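You operate a simulated robot arm through the tools that you are given. There is no shell and no other tool.

The job below is to be done with a simulated two-armed robot. You get a single attempt, and the scene is never put back.

## Task
Start the filter pump, try both pots and leave the lever on the one with the lower reading.
Fine: shut both vents before starting.

It is judged by the outcome, as a careful person would: the job done as asked, and still so three seconds after it is handed in. It fails if anything else is knocked over, pushed out of place, dropped, spilled or broken.

## Robot
Two 7-joint arms with fingered hands on one trunk that stands fixed in place. Base frame: the origin is at the foot of the trunk, x ahead of it, y to its left, z up. Units: cm, degrees, N and s.
The left shoulder is at [5.7, 15.8, 127], the right one opposite. With the tool pointing down near the work surface each hand reaches from about 34 to 82 cm from the base axis, measured 20 degrees to its own side. Payload 4 kg a hand.
The TCP of each hand is the grasp point between the finger pads, 3 cm short of the fingertips. In the tool frame z runs along the fingers and y along their closing line. The gripper opens to 10.4 cm. The gripper's body begins 3.5 cm behind the TCP. The gripper is a hand of 4 fingers: y runs from the thumb to the fingers, the wrist lies at [-1.5, -10.4, -17.8] in the tool frame.
Orientation is told as [roll, pitch, yaw] about the base's x, y, z axes, in that order, counted from this pose: with the fingers straight down and the wrist toward the robot, the tool's x, y and z point along [0, 1, 0], [1, 0, 0] and [0, 0, -1] of the base frame.

## Interface
- The arms move only by the tool drive_tool. It takes "left_increments", "right_increments" or both (then of equal length, played together; a hand with none holds still); each is a list of rows, each a list of 6 numbers: the shift along the tool's x, y, z in units of 150 mm (1.0 is 150 mm), then the turn, a rotation vector about the tool's x, y, z in units of 90 degrees (1.0 is 90 degrees). In form: [[dx, dy, dz, rx, ry, rz], ...]. A call has 1 to 20 rows; each row is the pose to reach, as a shift and turn from the pose commanded when the call began, along the tool's axes at that moment. A call with a number of a shift or a turn outside -1 to 1 is refused whole. Each row takes 0.2 s and may step no farther than 5 cm and 8.6 degrees from the row before; otherwise, the whole call is refused. Where a pose cannot be reached the arm comes as near as it can. A force on the tool above 40 N (or 10 N above the force at the start of the call, whichever is more), or a blocked arm, ends the call early, and 0.2 s more pass. In this call time passes only in rows, and 0.2 s behind the last. It gives the time, the measured TCP pose, the force on the tool (base axes), the opening and the grip force at its end, in the units of the frame above (readings bear some noise), with the torque about the TCP (base axes, N m) and any sound that the robot's microphone picked up.
- Cameras (640 x 400 px; columns grow to the right, rows downward): "scene" is now at [12.82, 3.76, 144.12]; the picture's right is [0.44, -0.90, -0.01], its down [-0.53, -0.25, -0.81] and it looks along [0.73, 0.36, -0.58] (base axes); focal length 336 px, centre (320, 200). "left" rides on the left gripper at [-6.1, -9.2, -13] in its tool frame; the picture's right is [-0.81, -0.27, 0.52], its down [0.53, -0.71, 0.45] and it looks along [0.24, 0.64, 0.72] (tool axes); focal length 275 px, centre (320, 200). "right" rides on the right gripper at [6.1, -9.2, -13] in its tool frame; the picture's right is [-0.81, 0.28, -0.52], its down [-0.53, -0.71, 0.45] and it looks along [-0.24, 0.64, 0.72] (tool axes); focal length 275 px, centre (320, 200).
- grab_frame(camera): a new picture of that camera. It takes no simulated time.
- lift_body(by): slides the trunk up (or, below 0, down) by that many cm; the arms and the scene camera ride with it, the base frame stays. It gives what a move gives, with no picture.
- set_fingers(index, middle, ring, thumb_bend, thumb_turn, hand): sets how far each is bent, from 0 (flat) to 1 (curled in); at 0.3 the hand is open as for a grip, at 0.7 the pads meet at the TCP. One left out holds its place. A second passes; each finger stops where it meets its share of the squeeze, and holds until it gets a number again. It is the only way to open and close the hand. It gives what a move gives, with no picture; readings hold the bend of each and the force on the fingers (four entries, about 0 where the hand has none), thumb and palm. thumb_turn goes from beside the hand (0) to across from the fingers (1), as for a grip.
- turn_head(pan, tilt): turns the head with the scene camera to pan (to the left, within 80 degrees either way) and tilt (down, from -29 to 69), counted from straight ahead of the robot. It gives what a move gives.
- locate(camera, pixels): there is no depth. For up to 12 entries [column, row, z] of the newest picture of that camera ("zoom" is the newest enlarged one), the place [x, y] in the base frame at which the ray of that pixel passes the height z, good to about 0.3 cm. It takes no simulated time.
- zoom(camera, box): a new picture of the part [left, top, right, bottom] of that camera's present view, enlarged. It takes no simulated time.
- hand_in(): hands the job in; it is judged then, once.

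Open the grippers and draw the arms clear of the work before you hand the job in, unless the task says otherwise.

The tools are called after "Call:" as name(argument=value, ...) on one line, values as JSON. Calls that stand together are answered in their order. drive_tool: Moves the arms, as the interface text tells. Its arguments: {"type":"object","properties":{"left_increments":{"type":"array","items":{"type":"array","items":{"type":"number"}}},"right_increments":{"type":"array","items":{"type":"array","items":{"type":"number"}}}},"required":[]} The other tools are called the same way: lift_body (by) slides the trunk up or down; set_fingers (index, middle, ring, thumb_bend, thumb_turn, hand) moves the fingers one by one; turn_head (pan, tilt) turns the head that bears the scene camera; grab_frame (camera) takes a picture; locate (camera, pixels) gives the place at which the rays of pixels pass given heights; zoom (camera, box) takes an enlarged picture of a part of a camera's view; hand_in () hands the job in.

At the start:

```text
clock: 0.0
left_tcp_pos: [36.73, 38.4, 126.59]
left_orientation: [0.0, 0.1, 0.2]
left_wrist_force: [-0.1, 0.3, 0.4]
left_moment: [0.01, 0.01, 0.01]
left_width: 10.37
left_grasp_force: 0.0
left_shape: jaw
left_bend: [0.3, 0.3, 0.3, 0.3, 0.98]
left_finger forces: [0.0, 0.0, 0.1, 0.0, 0.1, 0.1]
right_tcp_pos: [37.64, 7.32, 125.75]
right_orientation: [0.0, 0.1, 0.0]
right_wrist_force: [-0.4, 0.0, 0.1]
right_moment: [0.0, 0.0, 0.04]
right_width: 10.36
right_grasp_force: 0.0
right_shape: jaw
right_bend: [0.3, 0.3, 0.3, 0.3, 0.98]
right_finger forces: [0.0, 0.0, 0.1, 0.0, 0.0, 0.0]
trunk travel left (down, up): [-47.5, 3.2]
head pan, tilt: [25.8, 35.0]
```

scene: 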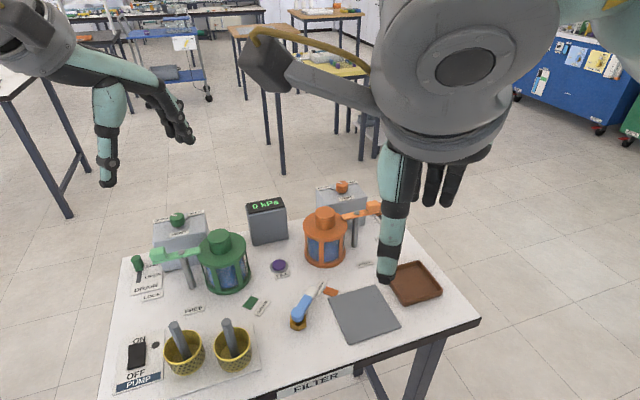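
right: 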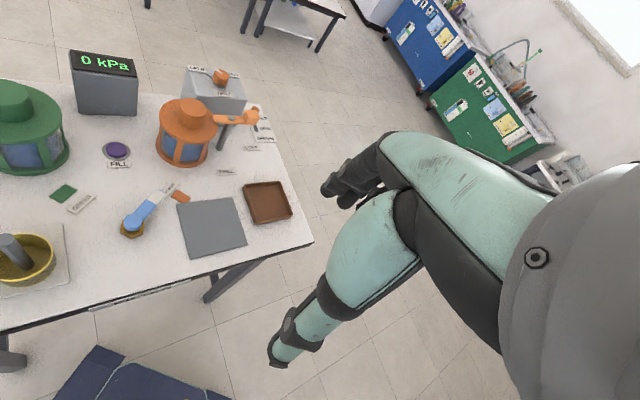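
left: 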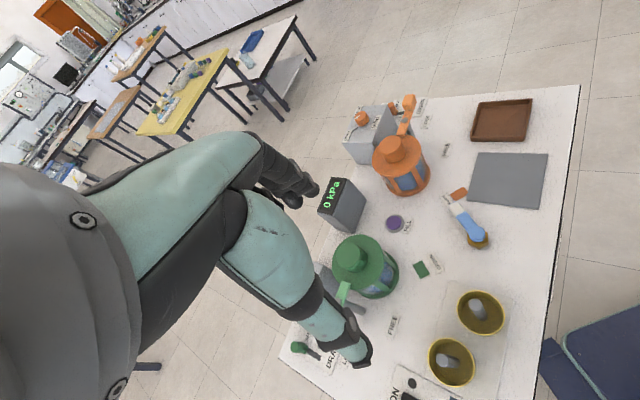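

The scene shows a table with green and orange pots, a lever (blue, at about 305,305), a pump switch (135,355), vents, and a gauge reading 0 kPa. I'll zoom in on the different parts before moving.

Call:
zoom(camera="scene", box=[100, 200, 260, 300])

Call:
zoom(camera="scene", box=[100, 300, 260, 400])

Call:
zoom(camera="scene", box=[230, 240, 390, 340])

Call:
zoom(camera="scene", box=[280, 170, 440, 270])

Call:
zoom(camera="right", box=[140, 50, 300, 150])

Call:
zoom(camera="left", box=[280, 300, 440, 400])

```text
4.00 times, centred on (180, 250) of scene
```

zoom: 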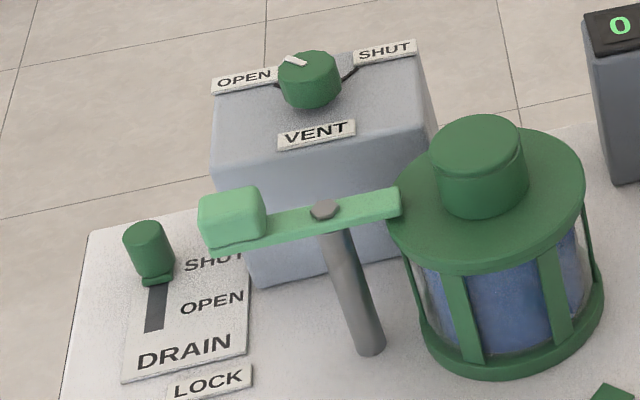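

```text
4.00 times, centred on (180, 350) of scene
```

zoom: 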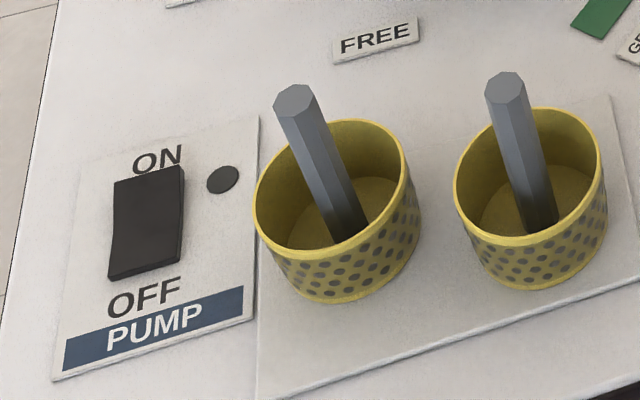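

```text
4.00 times, centred on (310, 290) of scene
```

zoom: 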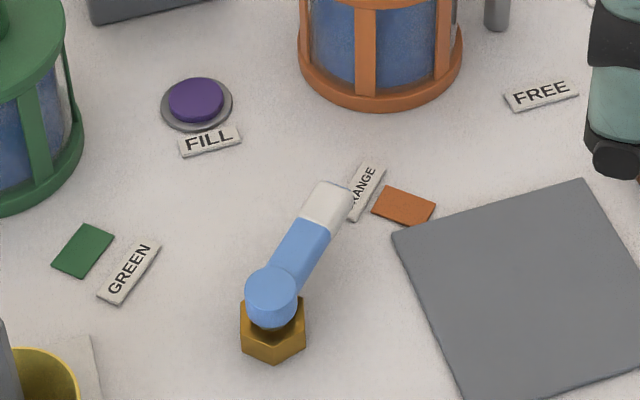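

```text
4.00 times, centred on (360, 220) of scene
```

zoom: 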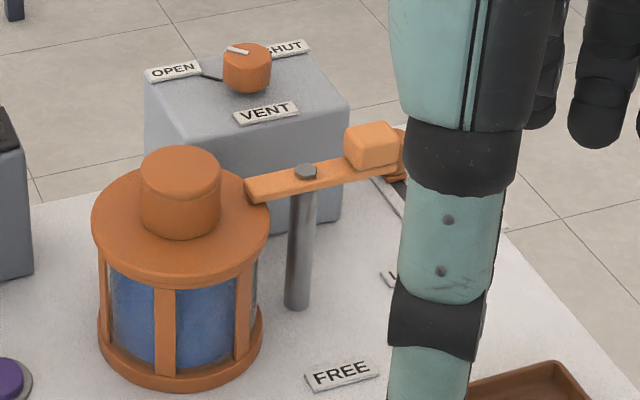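

```text
4.00 times, centred on (220, 100) of right
```

zoom: 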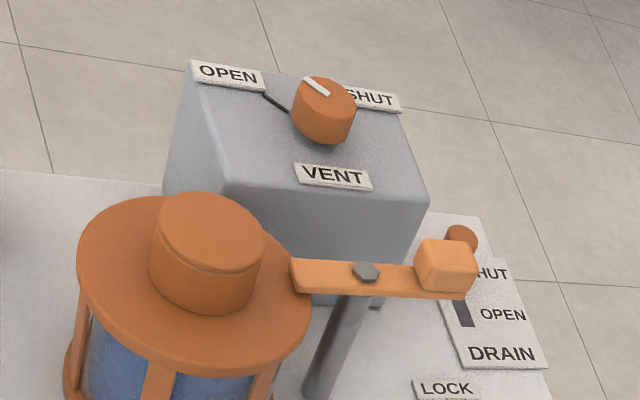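

```text
4.00 times, centred on (360, 350) of left
```

zoom: 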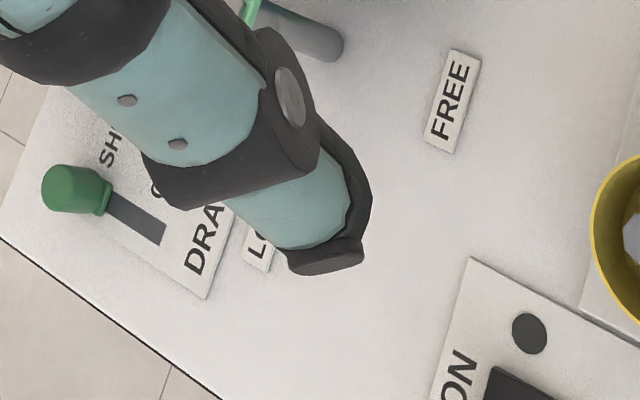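

The vent knobs (green ~(177,217), orange ~(341,185)) need closer inspection to see what their marks point at. I zoom in tighter and also triangulate heights with points visible in several cameras.

Call:
zoom(camera="scene", box=[148, 200, 212, 240])

Call:
zoom(camera="scene", box=[310, 170, 374, 210])

Call:
locate(camera="scene", pixels=[[279, 265, 70], [279, 265, 80], [279, 265, 90], [296, 326, 70], [296, 326, 80], [296, 326, 90]])

Call:
locate(camera="right", pixels=[[117, 149, 70], [117, 149, 80], [117, 149, 90]])

Call:
locate(camera="left", pixels=[[395, 223, 70], [395, 223, 80], [395, 223, 90]])

```text
10.00 times, centred on (180, 220) of scene
```

zoom: 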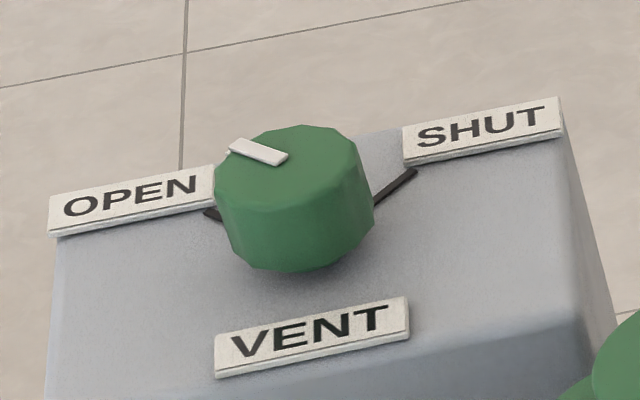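

```text
10.00 times, centred on (342, 190) of scene
```

zoom: 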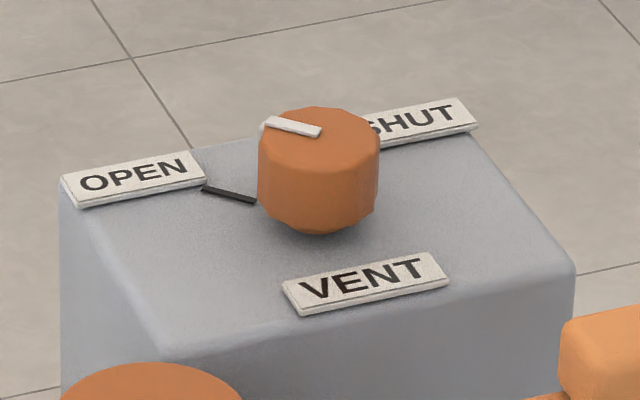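

```text
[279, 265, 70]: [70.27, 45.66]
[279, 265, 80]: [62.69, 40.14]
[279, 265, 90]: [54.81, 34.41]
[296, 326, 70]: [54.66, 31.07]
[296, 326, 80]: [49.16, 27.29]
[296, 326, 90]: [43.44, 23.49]
```

```text
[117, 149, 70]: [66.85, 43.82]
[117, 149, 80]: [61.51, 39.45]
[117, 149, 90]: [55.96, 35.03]
```

```text
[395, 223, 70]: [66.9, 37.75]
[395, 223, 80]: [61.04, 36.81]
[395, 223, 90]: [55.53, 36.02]
```

Both white marks appear to point to OPEN, so both vents need turning. I'll triangulate precisely: zoom on the right camera's view of the mat, pot, box, and the left camera's view of the lever area.

Call:
zoom(camera="right", box=[110, 160, 270, 260])

Call:
zoom(camera="left", box=[380, 160, 540, 260])

Call:
zoom(camera="right", box=[0, 60, 160, 160])

Call:
zoom(camera="left", box=[320, 80, 480, 180])

Call:
zoom(camera="scene", box=[230, 180, 326, 240])

```text
4.00 times, centred on (190, 210) of right
```

zoom: 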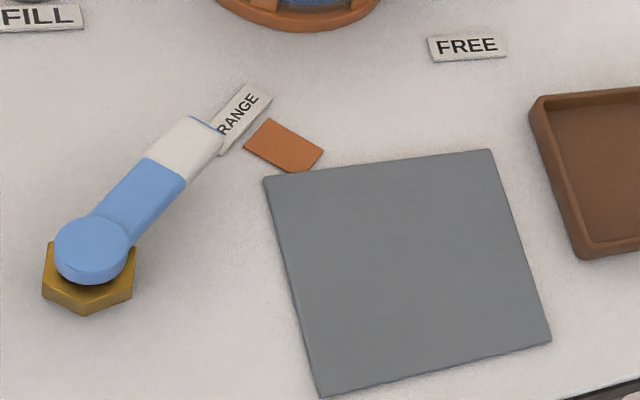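

```text
4.00 times, centred on (460, 210) of left
```

zoom: 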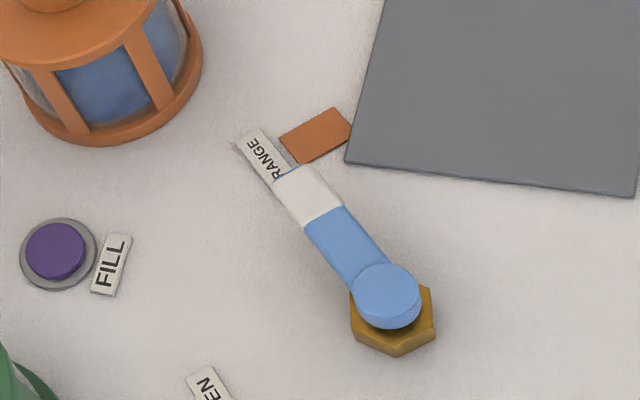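

```text
4.00 times, centred on (80, 110) of right
```

zoom: 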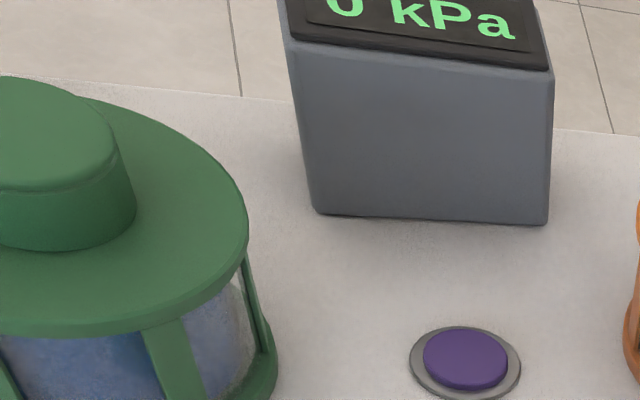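

```text
4.00 times, centred on (400, 130) of left
```

zoom: 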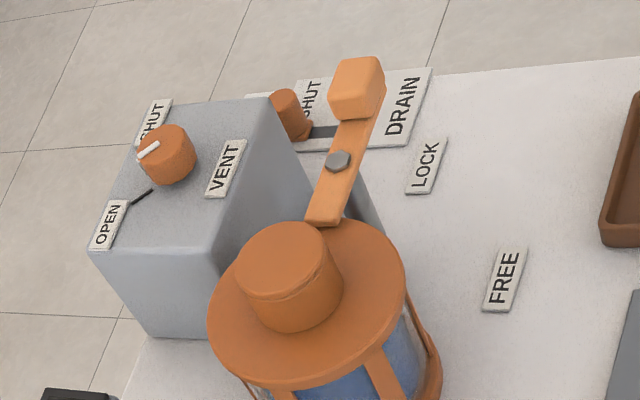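

```text
6.67 times, centred on (278, 210) of scene
```

zoom: 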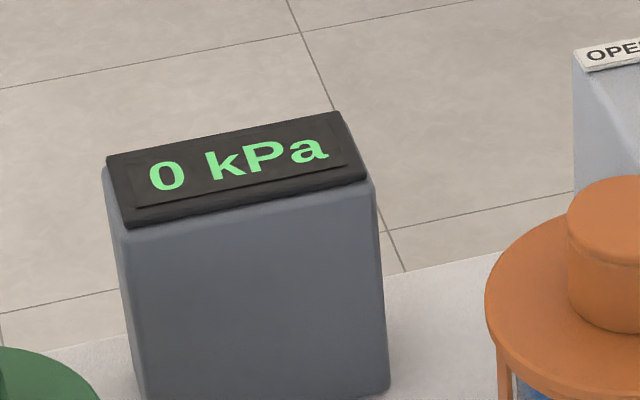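

Now I triangulate the mat corner nearest the orange swatch, the knob tops and the pump button using all three cameras at several heights.

Call:
locate(camera="scene", pixels=[[328, 298.25, 80], [328, 298.25, 84], [328, 298.25, 88], [375.75, 285, 80], [375.75, 285, 84], [375.75, 285, 88], [342, 183.5, 94], [342, 183.5, 98], [342, 183.5, 102], [177.7, 216, 94], [177.7, 216, 98], [177.7, 216, 102]])

Call:
locate(camera="right", pixels=[[176, 204.5, 80], [176, 204.5, 84], [176, 204.5, 88], [232.75, 197.5, 80], [232.75, 197.5, 84], [232.75, 197.5, 88], [220.5, 73, 94], [220.5, 73, 98], [220.5, 73, 102]])

Call:
locate(camera="left", pixels=[[466.25, 200.5, 80], [466.25, 200.5, 84], [466.25, 200.5, 88], [361, 116, 94], [361, 116, 98], [361, 116, 102]])

```text
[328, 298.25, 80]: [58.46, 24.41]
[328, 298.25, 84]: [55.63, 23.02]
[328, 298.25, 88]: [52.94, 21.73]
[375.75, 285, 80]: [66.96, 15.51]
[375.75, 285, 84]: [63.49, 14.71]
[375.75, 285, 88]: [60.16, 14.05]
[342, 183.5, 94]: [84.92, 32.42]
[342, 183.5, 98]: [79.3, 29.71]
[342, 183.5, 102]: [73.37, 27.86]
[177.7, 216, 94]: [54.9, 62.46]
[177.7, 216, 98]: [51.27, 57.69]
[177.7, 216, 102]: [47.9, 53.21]
```

```text
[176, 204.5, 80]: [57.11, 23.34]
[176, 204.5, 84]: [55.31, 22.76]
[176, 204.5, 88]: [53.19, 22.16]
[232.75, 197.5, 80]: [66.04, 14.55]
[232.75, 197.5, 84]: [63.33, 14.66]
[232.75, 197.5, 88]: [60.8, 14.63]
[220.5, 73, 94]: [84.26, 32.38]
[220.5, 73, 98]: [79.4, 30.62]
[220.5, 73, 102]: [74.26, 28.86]
```

```text
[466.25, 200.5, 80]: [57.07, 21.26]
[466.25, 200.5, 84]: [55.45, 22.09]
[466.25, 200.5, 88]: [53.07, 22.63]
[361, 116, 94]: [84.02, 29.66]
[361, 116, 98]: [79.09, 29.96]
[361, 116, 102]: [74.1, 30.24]
```

The mat surface comes out at z≈85 and the orange knob top at about (79,30,98.5). I now locate the labels on the vent boxes, pots, lever, switch and table outline.

Call:
locate(camera="scene", pixels=[[323.3, 188, 95], [352, 182, 95], [346.5, 198.3, 95], [161, 219.8, 95], [196.3, 213, 95], [179.2, 233.5, 95], [323.3, 188, 97], [352, 182, 97], [346.5, 198.3, 97], [161, 219.8, 97], [196.3, 213, 97], [179.2, 233.5, 97]])

Call:
locate(camera="left", pixels=[[347, 136.75, 95], [376.25, 122, 95], [347, 136.75, 97], [376.25, 122, 97], [358, 110.5, 95], [358, 110.5, 97]])

Call:
locate(camera="right", pixels=[[197.25, 68.75, 95], [197.25, 68.75, 97], [223, 94, 95], [223, 94, 97]])

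Call:
locate(camera="scene", pixels=[[480, 320, 85], [124, 259, 85], [138, 350, 86], [155.5, 345, 86], [298, 315, 87], [182, 355, 85], [232, 345, 85], [248, 302, 85], [331, 292, 85], [274, 241, 85], [218, 240, 97], [325, 215, 97]])

```text
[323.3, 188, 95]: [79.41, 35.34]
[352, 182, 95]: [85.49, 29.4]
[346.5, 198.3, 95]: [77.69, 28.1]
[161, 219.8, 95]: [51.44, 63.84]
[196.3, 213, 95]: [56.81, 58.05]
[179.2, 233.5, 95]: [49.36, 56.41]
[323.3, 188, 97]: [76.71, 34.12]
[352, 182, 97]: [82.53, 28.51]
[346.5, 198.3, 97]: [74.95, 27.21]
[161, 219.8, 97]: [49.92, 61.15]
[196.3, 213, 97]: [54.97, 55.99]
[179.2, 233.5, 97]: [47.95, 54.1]
```

```text
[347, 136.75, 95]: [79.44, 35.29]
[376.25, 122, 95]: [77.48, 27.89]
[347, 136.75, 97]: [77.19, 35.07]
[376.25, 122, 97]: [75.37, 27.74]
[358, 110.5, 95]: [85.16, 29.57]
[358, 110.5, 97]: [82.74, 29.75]
```

```text
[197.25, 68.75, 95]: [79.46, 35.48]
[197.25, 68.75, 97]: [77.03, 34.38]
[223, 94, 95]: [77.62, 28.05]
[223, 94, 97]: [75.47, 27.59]
```

```text
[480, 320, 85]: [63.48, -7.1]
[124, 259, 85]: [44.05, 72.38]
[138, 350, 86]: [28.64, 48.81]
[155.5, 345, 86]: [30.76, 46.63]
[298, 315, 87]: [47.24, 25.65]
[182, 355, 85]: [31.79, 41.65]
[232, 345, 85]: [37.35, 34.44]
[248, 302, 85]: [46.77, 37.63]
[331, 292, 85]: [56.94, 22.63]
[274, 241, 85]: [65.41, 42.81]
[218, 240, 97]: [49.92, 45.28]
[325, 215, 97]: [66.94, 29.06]
```

Box tops agree at z≈95 across cameras; OPEN is toward +y and SHUT toward +x of each knob, so each knob turns about 90° clockwise. Next I triangulate the lever, pots' lid knobs and clamp handles.

Call:
locate(camera="scene", pixels=[[298, 312.5, 87], [298, 312.5, 90], [298, 312.5, 93], [312.5, 287.5, 87], [312.5, 287.5, 90], [312.5, 287.5, 93], [325, 211, 98], [325, 211, 102], [325, 211, 106], [219.5, 237.5, 98], [219.5, 237.5, 102], [219.5, 237.5, 106]])

Call:
locate(camera="left", pixels=[[476.5, 233.25, 87], [476.5, 233.25, 90], [476.5, 233.25, 93], [453.25, 205, 87], [453.25, 205, 90], [453.25, 205, 93], [391, 144, 98], [391, 144, 102], [391, 144, 106]])

Call:
locate(camera="right", pixels=[[133, 221.75, 87], [133, 221.75, 90], [133, 221.75, 93], [160.75, 191.25, 87], [160.75, 191.25, 90], [160.75, 191.25, 93], [191, 106, 98], [191, 106, 102], [191, 106, 106], [11, 90, 98], [11, 90, 102], [11, 90, 106]])

```text
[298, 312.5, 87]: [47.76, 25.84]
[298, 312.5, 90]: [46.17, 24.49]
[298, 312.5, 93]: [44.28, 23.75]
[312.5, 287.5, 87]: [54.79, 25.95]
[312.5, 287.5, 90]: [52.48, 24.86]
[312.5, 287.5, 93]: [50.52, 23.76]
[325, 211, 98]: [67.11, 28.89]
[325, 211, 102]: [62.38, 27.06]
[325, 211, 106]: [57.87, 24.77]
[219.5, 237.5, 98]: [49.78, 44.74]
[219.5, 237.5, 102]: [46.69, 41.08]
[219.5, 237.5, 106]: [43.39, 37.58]
```

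```text
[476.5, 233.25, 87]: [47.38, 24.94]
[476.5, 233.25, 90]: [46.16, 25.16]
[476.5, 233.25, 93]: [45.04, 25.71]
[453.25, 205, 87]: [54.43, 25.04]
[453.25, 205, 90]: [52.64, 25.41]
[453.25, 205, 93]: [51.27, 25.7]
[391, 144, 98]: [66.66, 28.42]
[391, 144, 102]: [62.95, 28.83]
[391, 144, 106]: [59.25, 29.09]
```

```text
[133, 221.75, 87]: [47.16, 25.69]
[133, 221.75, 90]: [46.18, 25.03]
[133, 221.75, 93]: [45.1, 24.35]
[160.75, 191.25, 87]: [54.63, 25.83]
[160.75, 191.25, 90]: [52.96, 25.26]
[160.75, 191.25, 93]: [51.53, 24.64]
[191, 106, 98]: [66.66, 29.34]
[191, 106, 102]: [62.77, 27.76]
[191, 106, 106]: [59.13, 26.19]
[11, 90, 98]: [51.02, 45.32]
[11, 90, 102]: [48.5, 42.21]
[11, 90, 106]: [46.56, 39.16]
```

Lever pivot is about (46.6,25.1,89) with tip at (53.5,25.4), pointing at ORANGE; lid knob tops are at z≈100. I locate the clamp bars' handles/bolts to know obstacles near the vent knobs.

Call:
locate(camera="scene", pixels=[[372, 203, 96], [372, 203, 99], [372, 203, 102], [356.3, 213, 96], [356.3, 213, 99], [157, 250, 96], [157, 250, 99], [157, 250, 102], [181, 252, 96], [181, 252, 99], [200, 249, 96], [200, 249, 99]])

Call:
locate(camera="right", pixels=[[251, 113, 96], [251, 113, 99], [251, 113, 102], [231.5, 118, 96], [231.5, 118, 99]])

Call:
locate(camera="left", pixels=[[408.5, 99, 96], [408.5, 99, 99], [408.5, 99, 102], [404.5, 120, 96], [404.5, 120, 99]])

```text
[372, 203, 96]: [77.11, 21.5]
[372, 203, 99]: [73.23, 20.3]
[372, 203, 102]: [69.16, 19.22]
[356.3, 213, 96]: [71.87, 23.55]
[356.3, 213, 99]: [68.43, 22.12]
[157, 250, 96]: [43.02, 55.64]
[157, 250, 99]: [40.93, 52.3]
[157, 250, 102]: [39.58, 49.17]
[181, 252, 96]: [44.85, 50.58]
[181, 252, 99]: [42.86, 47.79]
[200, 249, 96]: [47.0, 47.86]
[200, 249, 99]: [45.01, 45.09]
```

```text
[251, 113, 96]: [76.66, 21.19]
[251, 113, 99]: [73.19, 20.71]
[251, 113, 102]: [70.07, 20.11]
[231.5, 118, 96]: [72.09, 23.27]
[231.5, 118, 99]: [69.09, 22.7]
```

```text
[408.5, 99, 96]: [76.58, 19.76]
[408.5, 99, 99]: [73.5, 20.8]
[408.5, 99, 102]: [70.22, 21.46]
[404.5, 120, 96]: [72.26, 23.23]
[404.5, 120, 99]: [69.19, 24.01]
```

The clamp handles sit at z≈98 about 10 cm from the knobs, so a hand pointing straight down fits. I move the left hand toward the green vent with yaw to +45° while the right hand shifts away to the right.

Call:
drive_tool(left_increments=[[0.1, 0.083, 0.05, 0, 0, -0.0625], [0.2, 0.167, 0.1, 0, 0, -0.125], [0.3, 0.25, 0.15, 0, 0, -0.1875], [0.4, 0.333, 0.2, 0, 0, -0.25], [0.5, 0.417, 0.25, 0, 0, -0.3125], [0.6, 0.5, 0.3, 0, 0, -0.375], [0.7, 0.583, 0.35, 0, 0, -0.4375], [0.8, 0.667, 0.4, 0, 0, -0.5]], right_increments=[[-0.12, -0.02, 0, 0, 0, 0], [-0.24, -0.04, 0, 0, 0, 0], [-0.36, -0.06, 0, 0, 0, 0], [-0.48, -0.08, 0, 0, 0, 0], [-0.6, -0.1, 0, 0, 0, 0], [-0.72, -0.12, 0, 0, 0, 0], [-0.84, -0.14, 0, 0, 0, 0], [-0.96, -0.16, 0, 0, 0, 0]])

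```text
clock: 1.8
left_tcp_pos: [45.4, 50.26, 120.89]
left_orientation: [-0.4, -0.3, 45.2]
left_wrist_force: [0.3, -0.3, 0.8]
left_moment: [0.02, 0.02, -0.01]
left_width: 10.39
left_grasp_force: 0.1
left_shape: jaw
left_bend: [0.3, 0.3, 0.3, 0.3, 0.97]
left_finger forces: [0.0, 0.0, 0.0, 0.1, 0.0, 0.0]
right_tcp_pos: [34.01, -7.36, 126.03]
right_orientation: [0.0, -0.6, 0.0]
right_wrist_force: [0.0, 0.9, -0.1]
right_moment: [0.04, 0.04, -0.01]
right_width: 10.4
right_grasp_force: 0.1
right_shape: jaw
right_bend: [0.3, 0.3, 0.3, 0.3, 0.98]
right_finger forces: [0.1, 0.1, 0.0, 0.0, 0.1, 0.1]
trunk travel left (down, up): [-47.5, 3.2]
head pan, tilt: [25.8, 35.0]
```

The left hand is at (45.4,50.3,120.9) with yaw 45°. I take pictures to see the knob from the left camera and check the scene.

Call:
grab_frame(camera="left")

Call:
grab_frame(camera="scene")

```text
taken
```

left: 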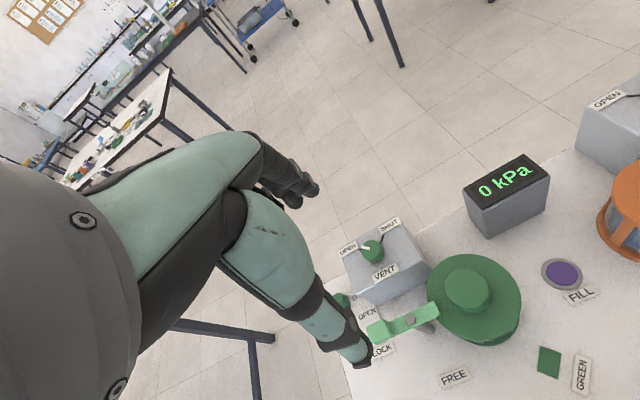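

```text
taken
```

scene: 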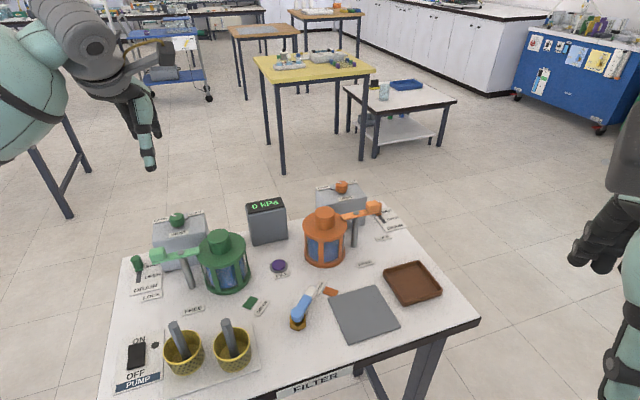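

The left camera now shows the green knob at about (372,250). I zoom in to locate it better.

Call:
zoom(camera="left", box=[328, 205, 424, 265])

Call:
zoom(camera="scene", box=[356, 170, 452, 230])

```text
6.67 times, centred on (376, 235) of left
```

zoom: 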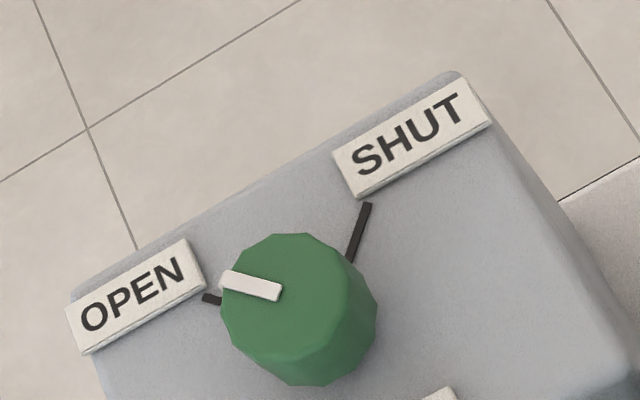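

```text
6.67 times, centred on (404, 200) of scene
```

zoom: 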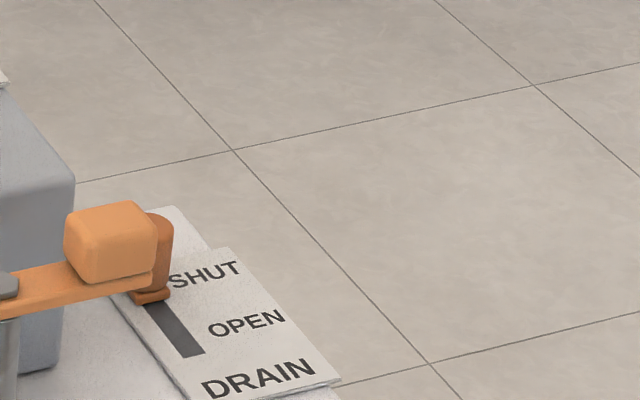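

I compute positions of the knob top, pointer ends, and OPEN/SHUT lines from this view.

Call:
locate(camera="left", pixels=[[371.5, 249.7, 97.5], [371.5, 249.7, 98.5], [361.3, 247, 97.5], [370.3, 248.8, 97.5], [383.2, 235.5, 95], [380.5, 244.3, 95], [358.3, 249.6, 95], [361.3, 250, 95], [378.9, 262.9, 95], [383.8, 252, 97.5], [382, 249, 98.5]])

Call:
locate(camera="scene", pixels=[[177.7, 216.2, 97], [177.7, 216.2, 97.5], [177.7, 216.2, 98], [177.7, 216.2, 98.5]])

```text
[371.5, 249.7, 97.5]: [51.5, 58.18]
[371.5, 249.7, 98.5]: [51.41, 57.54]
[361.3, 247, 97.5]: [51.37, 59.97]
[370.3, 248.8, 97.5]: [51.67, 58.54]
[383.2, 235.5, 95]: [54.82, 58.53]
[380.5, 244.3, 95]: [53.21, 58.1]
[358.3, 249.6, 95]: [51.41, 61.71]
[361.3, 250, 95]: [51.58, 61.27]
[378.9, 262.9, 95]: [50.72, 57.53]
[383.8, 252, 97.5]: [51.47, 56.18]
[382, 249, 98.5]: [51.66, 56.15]
```

```text
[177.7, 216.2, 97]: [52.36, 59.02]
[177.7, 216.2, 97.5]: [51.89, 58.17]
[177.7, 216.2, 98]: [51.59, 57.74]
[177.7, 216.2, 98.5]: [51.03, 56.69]
```

Knob top centre is about (51.5,57.8,98). Measured x lags the command by about 1 cm, so I issue a tiny null move to check settling before the approach.

Call:
drive_tool(left_increments=[[0, 0, 0, 0, 0, 0], [0, 0, 0, 0, 0, 0]])

```text
clock: 2.4
left_tcp_pos: [45.56, 50.19, 121.04]
left_orientation: [-0.2, -0.3, 45.1]
left_wrist_force: [-0.1, -0.1, 0.5]
left_moment: [0.0, 0.03, 0.0]
left_width: 10.42
left_grasp_force: 0.0
left_shape: jaw
left_bend: [0.3, 0.3, 0.3, 0.3, 0.97]
left_finger forces: [0.0, 0.0, 0.0, 0.1, 0.0, 0.1]
right_tcp_pos: [33.85, -7.05, 126.02]
right_orientation: [0.0, -0.7, 0.1]
right_wrist_force: [-0.7, 0.1, 0.5]
right_moment: [0.01, 0.0, 0.02]
right_width: 10.39
right_grasp_force: 0.0
right_shape: jaw
right_bend: [0.3, 0.3, 0.3, 0.3, 0.98]
right_finger forces: [0.0, 0.1, 0.1, 0.0, 0.0, 0.0]
trunk travel left (down, up): [-47.5, 3.2]
head pan, tilt: [25.8, 35.0]
```

Settled at (45.5,50.2,121). I now move above the green knob at z≈108 with yaw ~85°.

Call:
drive_tool(left_increments=[[0.009, 0.08, 0.1075, 0, 0, -0.0555], [0.018, 0.16, 0.215, 0, 0, -0.111], [0.027, 0.24, 0.3225, 0, 0, -0.1665], [0.036, 0.32, 0.43, 0, 0, -0.222], [0.045, 0.4, 0.5375, 0, 0, -0.2775], [0.054, 0.48, 0.645, 0, 0, -0.333], [0.063, 0.56, 0.7525, 0, 0, -0.3885], [0.072, 0.64, 0.86, 0, 0, -0.444], [0.072, 0.64, 0.86, 0, 0, -0.444]])

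Call:
grab_frame(camera="left")

Call:
grab_frame(camera="scene")

```text
clock: 4.4
left_tcp_pos: [51.59, 58.1, 108.28]
left_orientation: [-0.6, 0.0, 85.1]
left_wrist_force: [-0.2, 0.1, -0.1]
left_moment: [0.0, -0.01, 0.0]
left_width: 10.37
left_grasp_force: 0.0
left_shape: jaw
left_bend: [0.3, 0.3, 0.3, 0.3, 0.97]
left_finger forces: [0.1, 0.0, 0.1, 0.1, 0.1, 0.0]
right_tcp_pos: [33.95, -7.14, 126.0]
right_orientation: [-0.2, -0.7, 0.1]
right_wrist_force: [0.6, 0.6, -1.6]
right_moment: [-0.03, 0.01, 0.02]
right_width: 10.4
right_grasp_force: 0.0
right_shape: jaw
right_bend: [0.3, 0.3, 0.3, 0.3, 0.98]
right_finger forces: [0.1, 0.0, 0.1, 0.0, 0.0, 0.0]
trunk travel left (down, up): [-47.5, 3.2]
head pan, tilt: [25.8, 35.0]
```

```text
taken
```

left: 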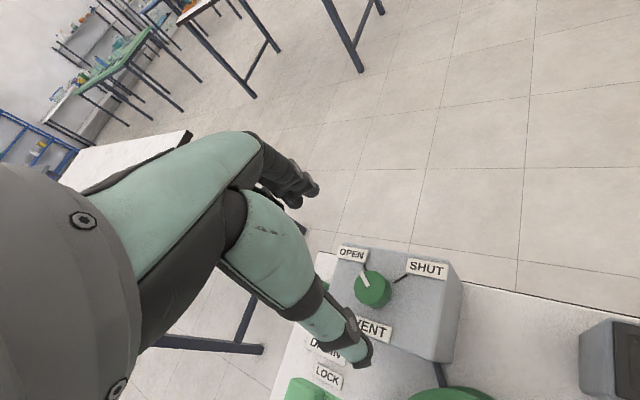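

```text
taken
```

scene: 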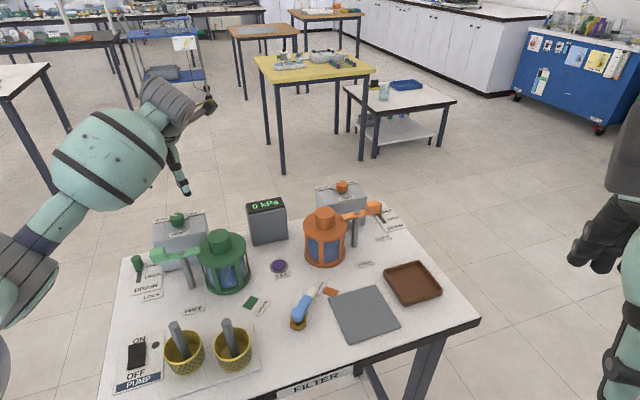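

The camera model predicts the knob right beneath the TCP. I zoom in on the left and scene views to check alignment and where the fingers are.

Call:
zoom(camera="left", box=[328, 245, 424, 305])

Call:
zoom(camera="scene", box=[110, 130, 238, 210])

```text
6.67 times, centred on (376, 275) of left
```

zoom: 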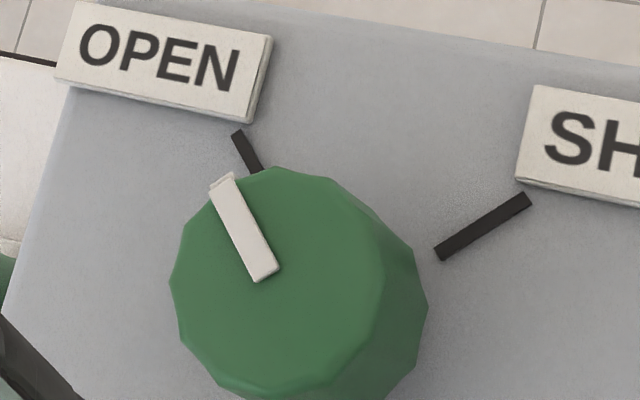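

```text
5.00 times, centred on (174, 170) of scene
```

zoom: 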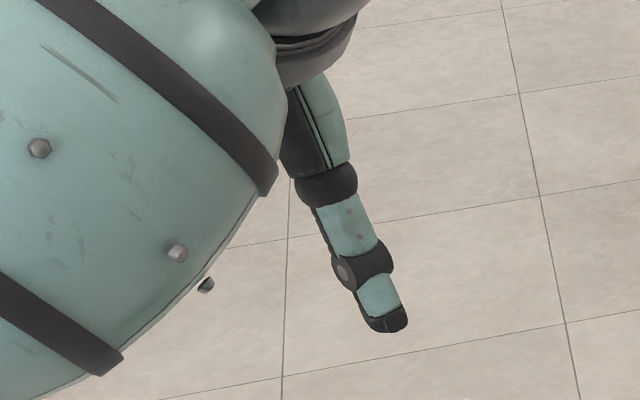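

Locate the knob top centre at ~(369.5,287.5), the pointer ends and line marks in the current left view.

Call:
locate(camera="left", pixels=[[369.5, 287.5, 97.5], [369.5, 287.5, 98], [369.5, 287.5, 98.5], [361.3, 272.5, 98], [367.8, 286, 98], [363.7, 265, 95], [394.3, 282.5, 95], [407, 274.6, 95], [353.8, 287.5, 98], [385.3, 287.5, 98], [388, 302, 95.2]])

```text
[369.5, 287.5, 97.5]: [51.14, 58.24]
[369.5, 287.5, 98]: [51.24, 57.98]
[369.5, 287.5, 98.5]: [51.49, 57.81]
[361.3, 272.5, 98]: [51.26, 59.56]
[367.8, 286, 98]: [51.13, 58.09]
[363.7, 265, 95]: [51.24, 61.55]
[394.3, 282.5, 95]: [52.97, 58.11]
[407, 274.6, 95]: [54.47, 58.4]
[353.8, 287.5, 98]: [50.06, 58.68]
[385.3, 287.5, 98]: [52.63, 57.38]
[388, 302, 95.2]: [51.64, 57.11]
```

Knob centre ≈ (51.3,57.95), diameter ≈ 2.9 cm. I partly close the fingers (bend 0.45) before descending so they stay clear of the labels.

Call:
set_fingers(hand="left", index=0.45, middle=0.45, ring=0.45, thumb_bend=0.45)

Call:
grab_frame(camera="left")

```text
clock: 5.4
left_tcp_pos: [51.59, 58.11, 108.29]
left_orientation: [-0.6, 0.0, 85.2]
left_wrist_force: [-0.2, 0.2, 0.2]
left_moment: [0.02, 0.0, 0.01]
left_width: 6.59
left_grasp_force: 0.0
left_shape: fingers
left_bend: [0.45, 0.45, 0.45, 0.45, 0.97]
left_finger forces: [0.0, 0.0, 0.1, 0.0, 0.1, 0.0]
right_tcp_pos: [33.91, -7.2, 126.14]
right_orientation: [-0.1, -0.6, 0.1]
right_wrist_force: [0.5, 0.3, -0.4]
right_moment: [0.01, -0.03, 0.01]
right_width: 10.41
right_grasp_force: 0.0
right_shape: jaw
right_bend: [0.3, 0.3, 0.3, 0.3, 0.98]
right_finger forces: [0.1, 0.0, 0.0, 0.1, 0.0, 0.1]
trunk travel left (down, up): [-47.5, 3.2]
head pan, tilt: [25.8, 35.0]
```

```text
taken
```

left: 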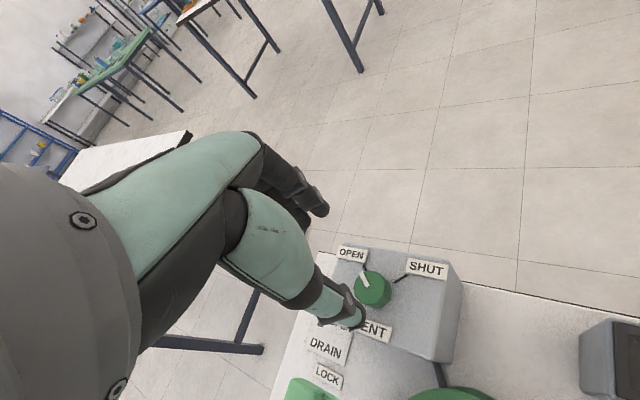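

The opening is 6.6 cm. I descend about 7.5 cm toward the knob with a small lateral correction, then look.

Call:
drive_tool(left_increments=[[0.007, -0.004, 0.1, 0, 0, 0], [0.014, -0.008, 0.2, 0, 0, 0], [0.02, -0.01, 0.3, 0, 0, 0], [0.02, -0.01, 0.4, 0, 0, 0], [0.02, -0.01, 0.48, 0, 0, 0], [0.02, -0.01, 0.5, 0, 0, 0], [0.02, -0.01, 0.5, 0, 0, 0]])

Call:
grab_frame(camera="left")

Call:
zoom(camera="scene", box=[110, 180, 238, 260])

```text
clock: 7.0
left_tcp_pos: [51.13, 57.94, 100.69]
left_orientation: [-0.6, 0.1, 85.1]
left_wrist_force: [-0.6, -0.4, 0.5]
left_moment: [0.03, 0.03, -0.01]
left_width: 6.56
left_grasp_force: 0.0
left_shape: fingers
left_bend: [0.45, 0.45, 0.45, 0.45, 0.97]
left_finger forces: [0.0, 0.0, 0.1, 0.0, 0.0, 0.1]
right_tcp_pos: [33.76, -7.1, 126.07]
right_orientation: [-0.1, -0.7, 0.1]
right_wrist_force: [-0.3, 0.1, 0.1]
right_moment: [-0.04, 0.0, 0.03]
right_width: 10.39
right_grasp_force: 0.1
right_shape: jaw
right_bend: [0.3, 0.3, 0.3, 0.3, 0.98]
right_finger forces: [0.0, 0.0, 0.0, 0.0, 0.0, 0.1]
trunk travel left (down, up): [-47.5, 3.2]
head pan, tilt: [25.8, 35.0]
```

```text
taken
```

left: 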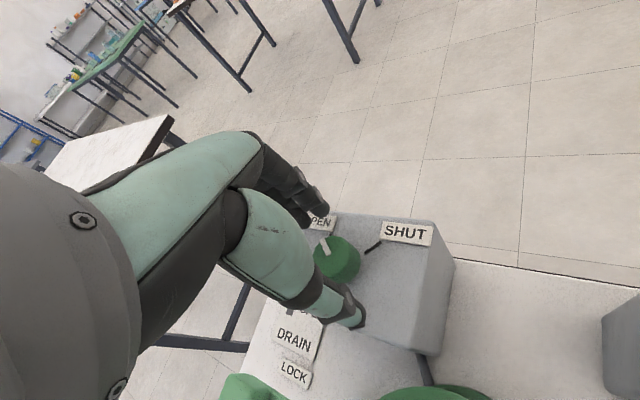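

```text
5.00 times, centred on (174, 220) of scene
```

zoom: 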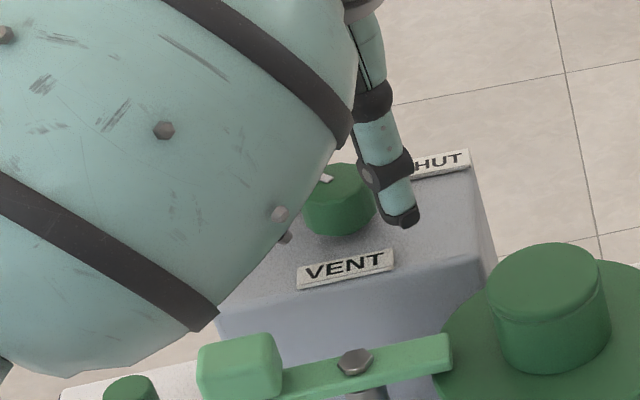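

Alignment looks close; I zoom the left camera to check knob centring before the last descent.

Call:
zoom(camera="left", box=[272, 195, 400, 275])

```text
5.00 times, centred on (336, 235) of left
```

zoom: 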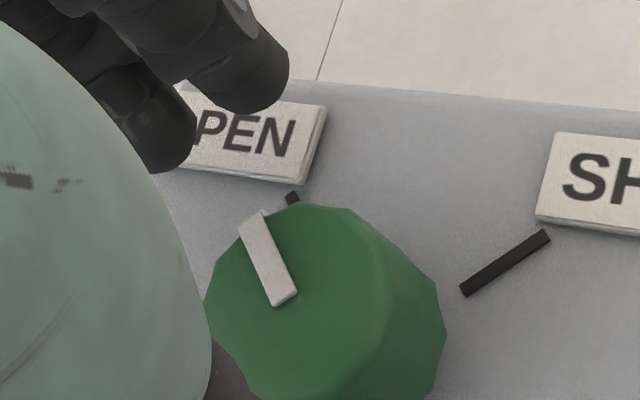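

The knob centre at (331,255) matches the predicted pixel directly under the TCP. I descend 1.5 cm more and check forces.

Call:
drive_tool(left_increments=[[0, 0, 0.04, 0, 0, 0], [0, 0, 0.08, 0, 0, 0], [0, 0, 0.1, 0, 0, 0], [0, 0, 0.1, 0, 0, 0]])

Call:
zoom(camera="scene", box=[142, 190, 238, 250])

Call:
zoom(camera="left", box=[252, 195, 412, 295])

```text
clock: 8.0
left_tcp_pos: [51.06, 57.81, 99.24]
left_orientation: [-0.6, 0.0, 85.2]
left_wrist_force: [0.3, 0.5, -1.0]
left_moment: [0.0, 0.02, -0.01]
left_width: 6.57
left_grasp_force: 0.1
left_shape: fingers
left_bend: [0.45, 0.45, 0.45, 0.45, 0.97]
left_finger forces: [0.0, 0.1, 0.1, 0.1, 0.0, 0.0]
right_tcp_pos: [33.9, -7.27, 126.14]
right_orientation: [-0.1, -0.7, 0.0]
right_wrist_force: [0.6, 0.3, 0.7]
right_moment: [-0.01, 0.02, -0.01]
right_width: 10.39
right_grasp_force: 0.0
right_shape: jaw
right_bend: [0.3, 0.3, 0.3, 0.3, 0.98]
right_finger forces: [0.1, 0.1, 0.1, 0.1, 0.1, 0.1]
trunk travel left (down, up): [-47.5, 3.2]
head pan, tilt: [25.8, 35.0]
```

```text
6.67 times, centred on (190, 220) of scene
```

zoom: 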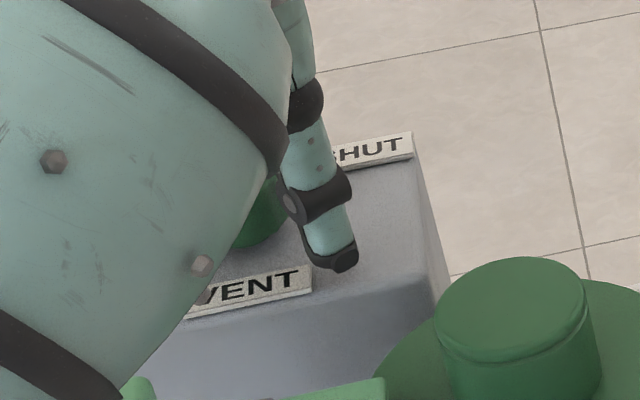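

```text
4.00 times, centred on (332, 245) of left
```

zoom: 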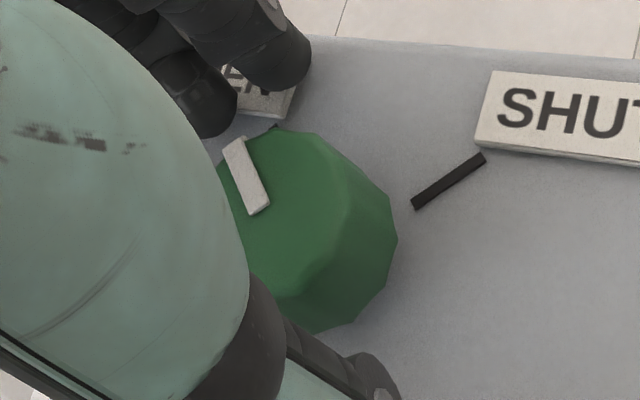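

The thumb tip hovers about 1 cm above the box and the knob sits between thumb and fingers. I lower 0.4 cm more and then close the fingers on the knob.

Call:
drive_tool(left_increments=[[-0.008, 0.005, 0.014, 0, 0, 0], [-0.016, 0.01, 0.028, 0, 0, 0], [-0.016, 0.01, 0.028, 0, 0, 0]])

Call:
set_fingers(hand="left", index=0.54, middle=0.54, ring=0.54, thumb_bend=0.54)

Call:
zoom(camera="left", box=[252, 195, 412, 295])

```text
clock: 8.8
left_tcp_pos: [51.4, 58.06, 98.93]
left_orientation: [-0.7, -0.2, 85.1]
left_wrist_force: [-0.3, 0.4, 6.2]
left_moment: [0.24, 0.05, 0.01]
left_width: 6.59
left_grasp_force: 3.5
left_shape: fingers
left_bend: [0.45, 0.44, 0.45, 0.45, 0.97]
left_finger forces: [0.1, 6.3, 0.0, 0.1, 0.0, 0.0]
right_tcp_pos: [33.8, -7.2, 126.02]
right_orientation: [-0.1, -0.8, 0.0]
right_wrist_force: [-0.3, 0.0, 0.1]
right_moment: [-0.03, 0.0, 0.0]
right_width: 10.4
right_grasp_force: 0.1
right_shape: jaw
right_bend: [0.3, 0.3, 0.3, 0.3, 0.98]
right_finger forces: [0.0, 0.0, 0.1, 0.1, 0.0, 0.0]
trunk travel left (down, up): [-47.5, 3.2]
head pan, tilt: [25.8, 35.0]
```

```text
clock: 9.8
left_tcp_pos: [51.42, 57.93, 99.03]
left_orientation: [-0.8, -0.1, 85.2]
left_wrist_force: [1.1, 3.1, 11.9]
left_moment: [0.48, 0.06, -0.06]
left_width: 4.23
left_grasp_force: 5.7
left_shape: fingers
left_bend: [0.54, 0.51, 0.54, 0.54, 0.97]
left_finger forces: [0.0, 11.6, 0.0, 0.1, 0.0, 0.0]
right_tcp_pos: [33.84, -7.19, 126.0]
right_orientation: [0.0, -0.8, 0.0]
right_wrist_force: [-0.9, 0.3, 0.3]
right_moment: [-0.02, -0.01, 0.01]
right_width: 10.4
right_grasp_force: 0.1
right_shape: jaw
right_bend: [0.3, 0.3, 0.3, 0.3, 0.98]
right_finger forces: [0.0, 0.0, 0.0, 0.0, 0.0, 0.1]
trunk travel left (down, up): [-47.5, 3.2]
head pan, tilt: [25.8, 35.0]
```

```text
4.00 times, centred on (332, 245) of left
```

zoom: 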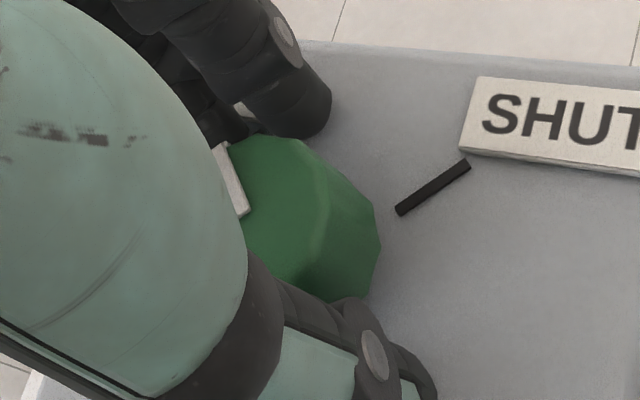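

The middle finger presses on the OPEN label (11.6 N upward), so I raise the hand 0.5 cm before closing further.

Call:
drive_tool(left_increments=[[0, 0, -0.02, 0, 0, 0], [0, 0, -0.035, 0, 0, 0], [0, 0, -0.035, 0, 0, 0]])

```text
clock: 10.6
left_tcp_pos: [51.34, 57.91, 99.32]
left_orientation: [-0.4, 0.1, 85.1]
left_wrist_force: [-0.5, -0.1, -0.2]
left_moment: [0.0, 0.0, -0.01]
left_width: 4.25
left_grasp_force: 0.0
left_shape: fingers
left_bend: [0.54, 0.54, 0.54, 0.54, 0.97]
left_finger forces: [0.0, 0.0, 0.0, 0.0, 0.0, 0.0]
right_tcp_pos: [33.92, -7.28, 126.11]
right_orientation: [-0.1, -0.6, 0.1]
right_wrist_force: [-0.7, 1.2, -0.1]
right_moment: [0.0, 0.02, 0.02]
right_width: 10.43
right_grasp_force: 0.2
right_shape: jaw
right_bend: [0.3, 0.3, 0.3, 0.3, 0.98]
right_finger forces: [0.0, 0.0, 0.0, 0.1, 0.0, 0.0]
trunk travel left (down, up): [-47.5, 3.2]
head pan, tilt: [25.8, 35.0]
```

Contact force is gone at TCP z=99.3. I now close the fingers onto the knob.

Call:
set_fingers(hand="left", index=0.6, middle=0.6, ring=0.6, thumb_bend=0.6)

Call:
zoom(camera="left", box=[252, 195, 412, 295])

```text
clock: 11.6
left_tcp_pos: [51.45, 57.91, 99.35]
left_orientation: [-0.4, 0.0, 85.0]
left_wrist_force: [-0.3, -0.7, -0.2]
left_moment: [0.01, 0.01, -0.02]
left_width: 2.69
left_grasp_force: 0.2
left_shape: fingers
left_bend: [0.6, 0.6, 0.6, 0.6, 0.97]
left_finger forces: [0.0, 0.0, 0.0, 0.0, 0.1, 0.0]
right_tcp_pos: [33.88, -7.1, 126.06]
right_orientation: [-0.1, -0.7, 0.0]
right_wrist_force: [-0.1, -0.4, 0.0]
right_moment: [0.0, -0.01, -0.05]
right_width: 10.4
right_grasp_force: 0.0
right_shape: jaw
right_bend: [0.3, 0.3, 0.3, 0.3, 0.98]
right_finger forces: [0.1, 0.0, 0.0, 0.0, 0.0, 0.1]
trunk travel left (down, up): [-47.5, 3.2]
head pan, tilt: [25.8, 35.0]
```

```text
4.00 times, centred on (332, 245) of left
```

zoom: 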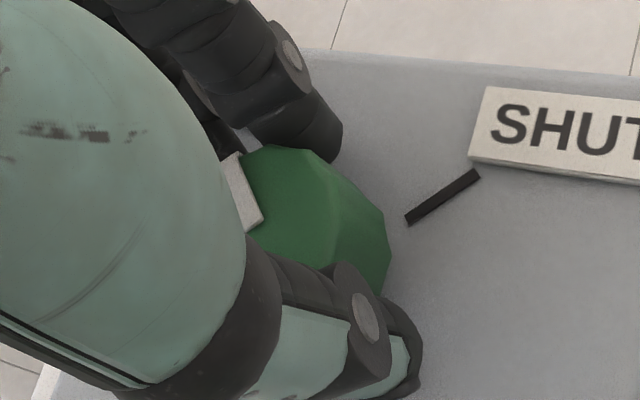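

No contact yet; I close further to 0.7.

Call:
set_fingers(hand="left", index=0.68, middle=0.68, ring=0.68, thumb_bend=0.68)

Call:
zoom(camera="left", box=[252, 195, 412, 295])

Call:
zoom(camera="scene", box=[142, 190, 238, 250])

```text
clock: 12.6
left_tcp_pos: [51.51, 57.99, 99.32]
left_orientation: [-0.6, 0.0, 85.1]
left_wrist_force: [0.9, 4.0, 0.6]
left_moment: [0.1, -0.01, -0.04]
left_width: 2.2
left_grasp_force: 6.6
left_shape: fingers
left_bend: [0.62, 0.64, 0.68, 0.62, 0.97]
left_finger forces: [4.2, 4.4, 0.0, 0.0, 4.9, 0.0]
right_tcp_pos: [33.81, -7.13, 126.0]
right_orientation: [-0.1, -0.7, 0.0]
right_wrist_force: [0.4, 1.6, -0.4]
right_moment: [-0.04, -0.02, 0.0]
right_width: 10.38
right_grasp_force: 0.1
right_shape: jaw
right_bend: [0.3, 0.3, 0.3, 0.3, 0.98]
right_finger forces: [0.0, 0.0, 0.0, 0.0, 0.0, 0.1]
trunk travel left (down, up): [-47.5, 3.2]
head pan, tilt: [25.8, 35.0]
```

```text
4.00 times, centred on (332, 245) of left
```

zoom: 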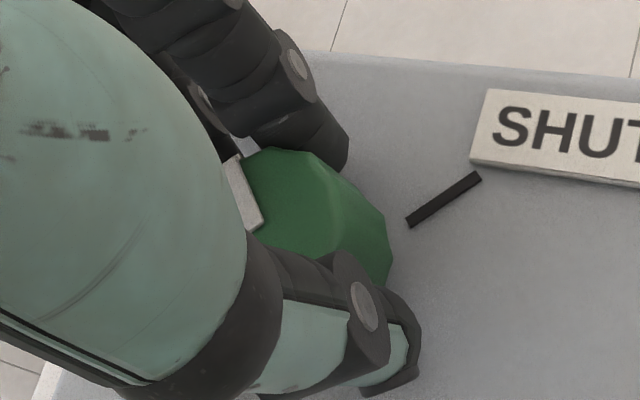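

```text
6.67 times, centred on (190, 220) of scene
```

zoom: 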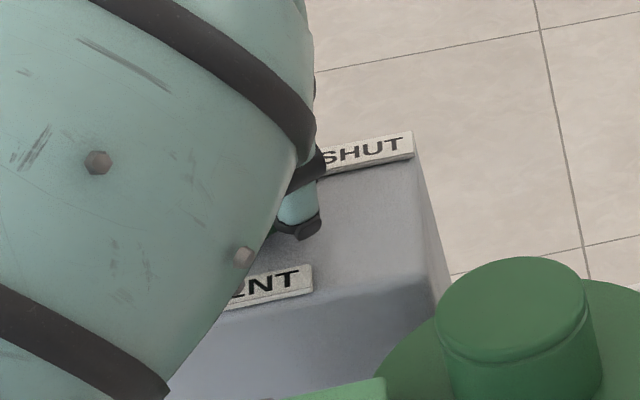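

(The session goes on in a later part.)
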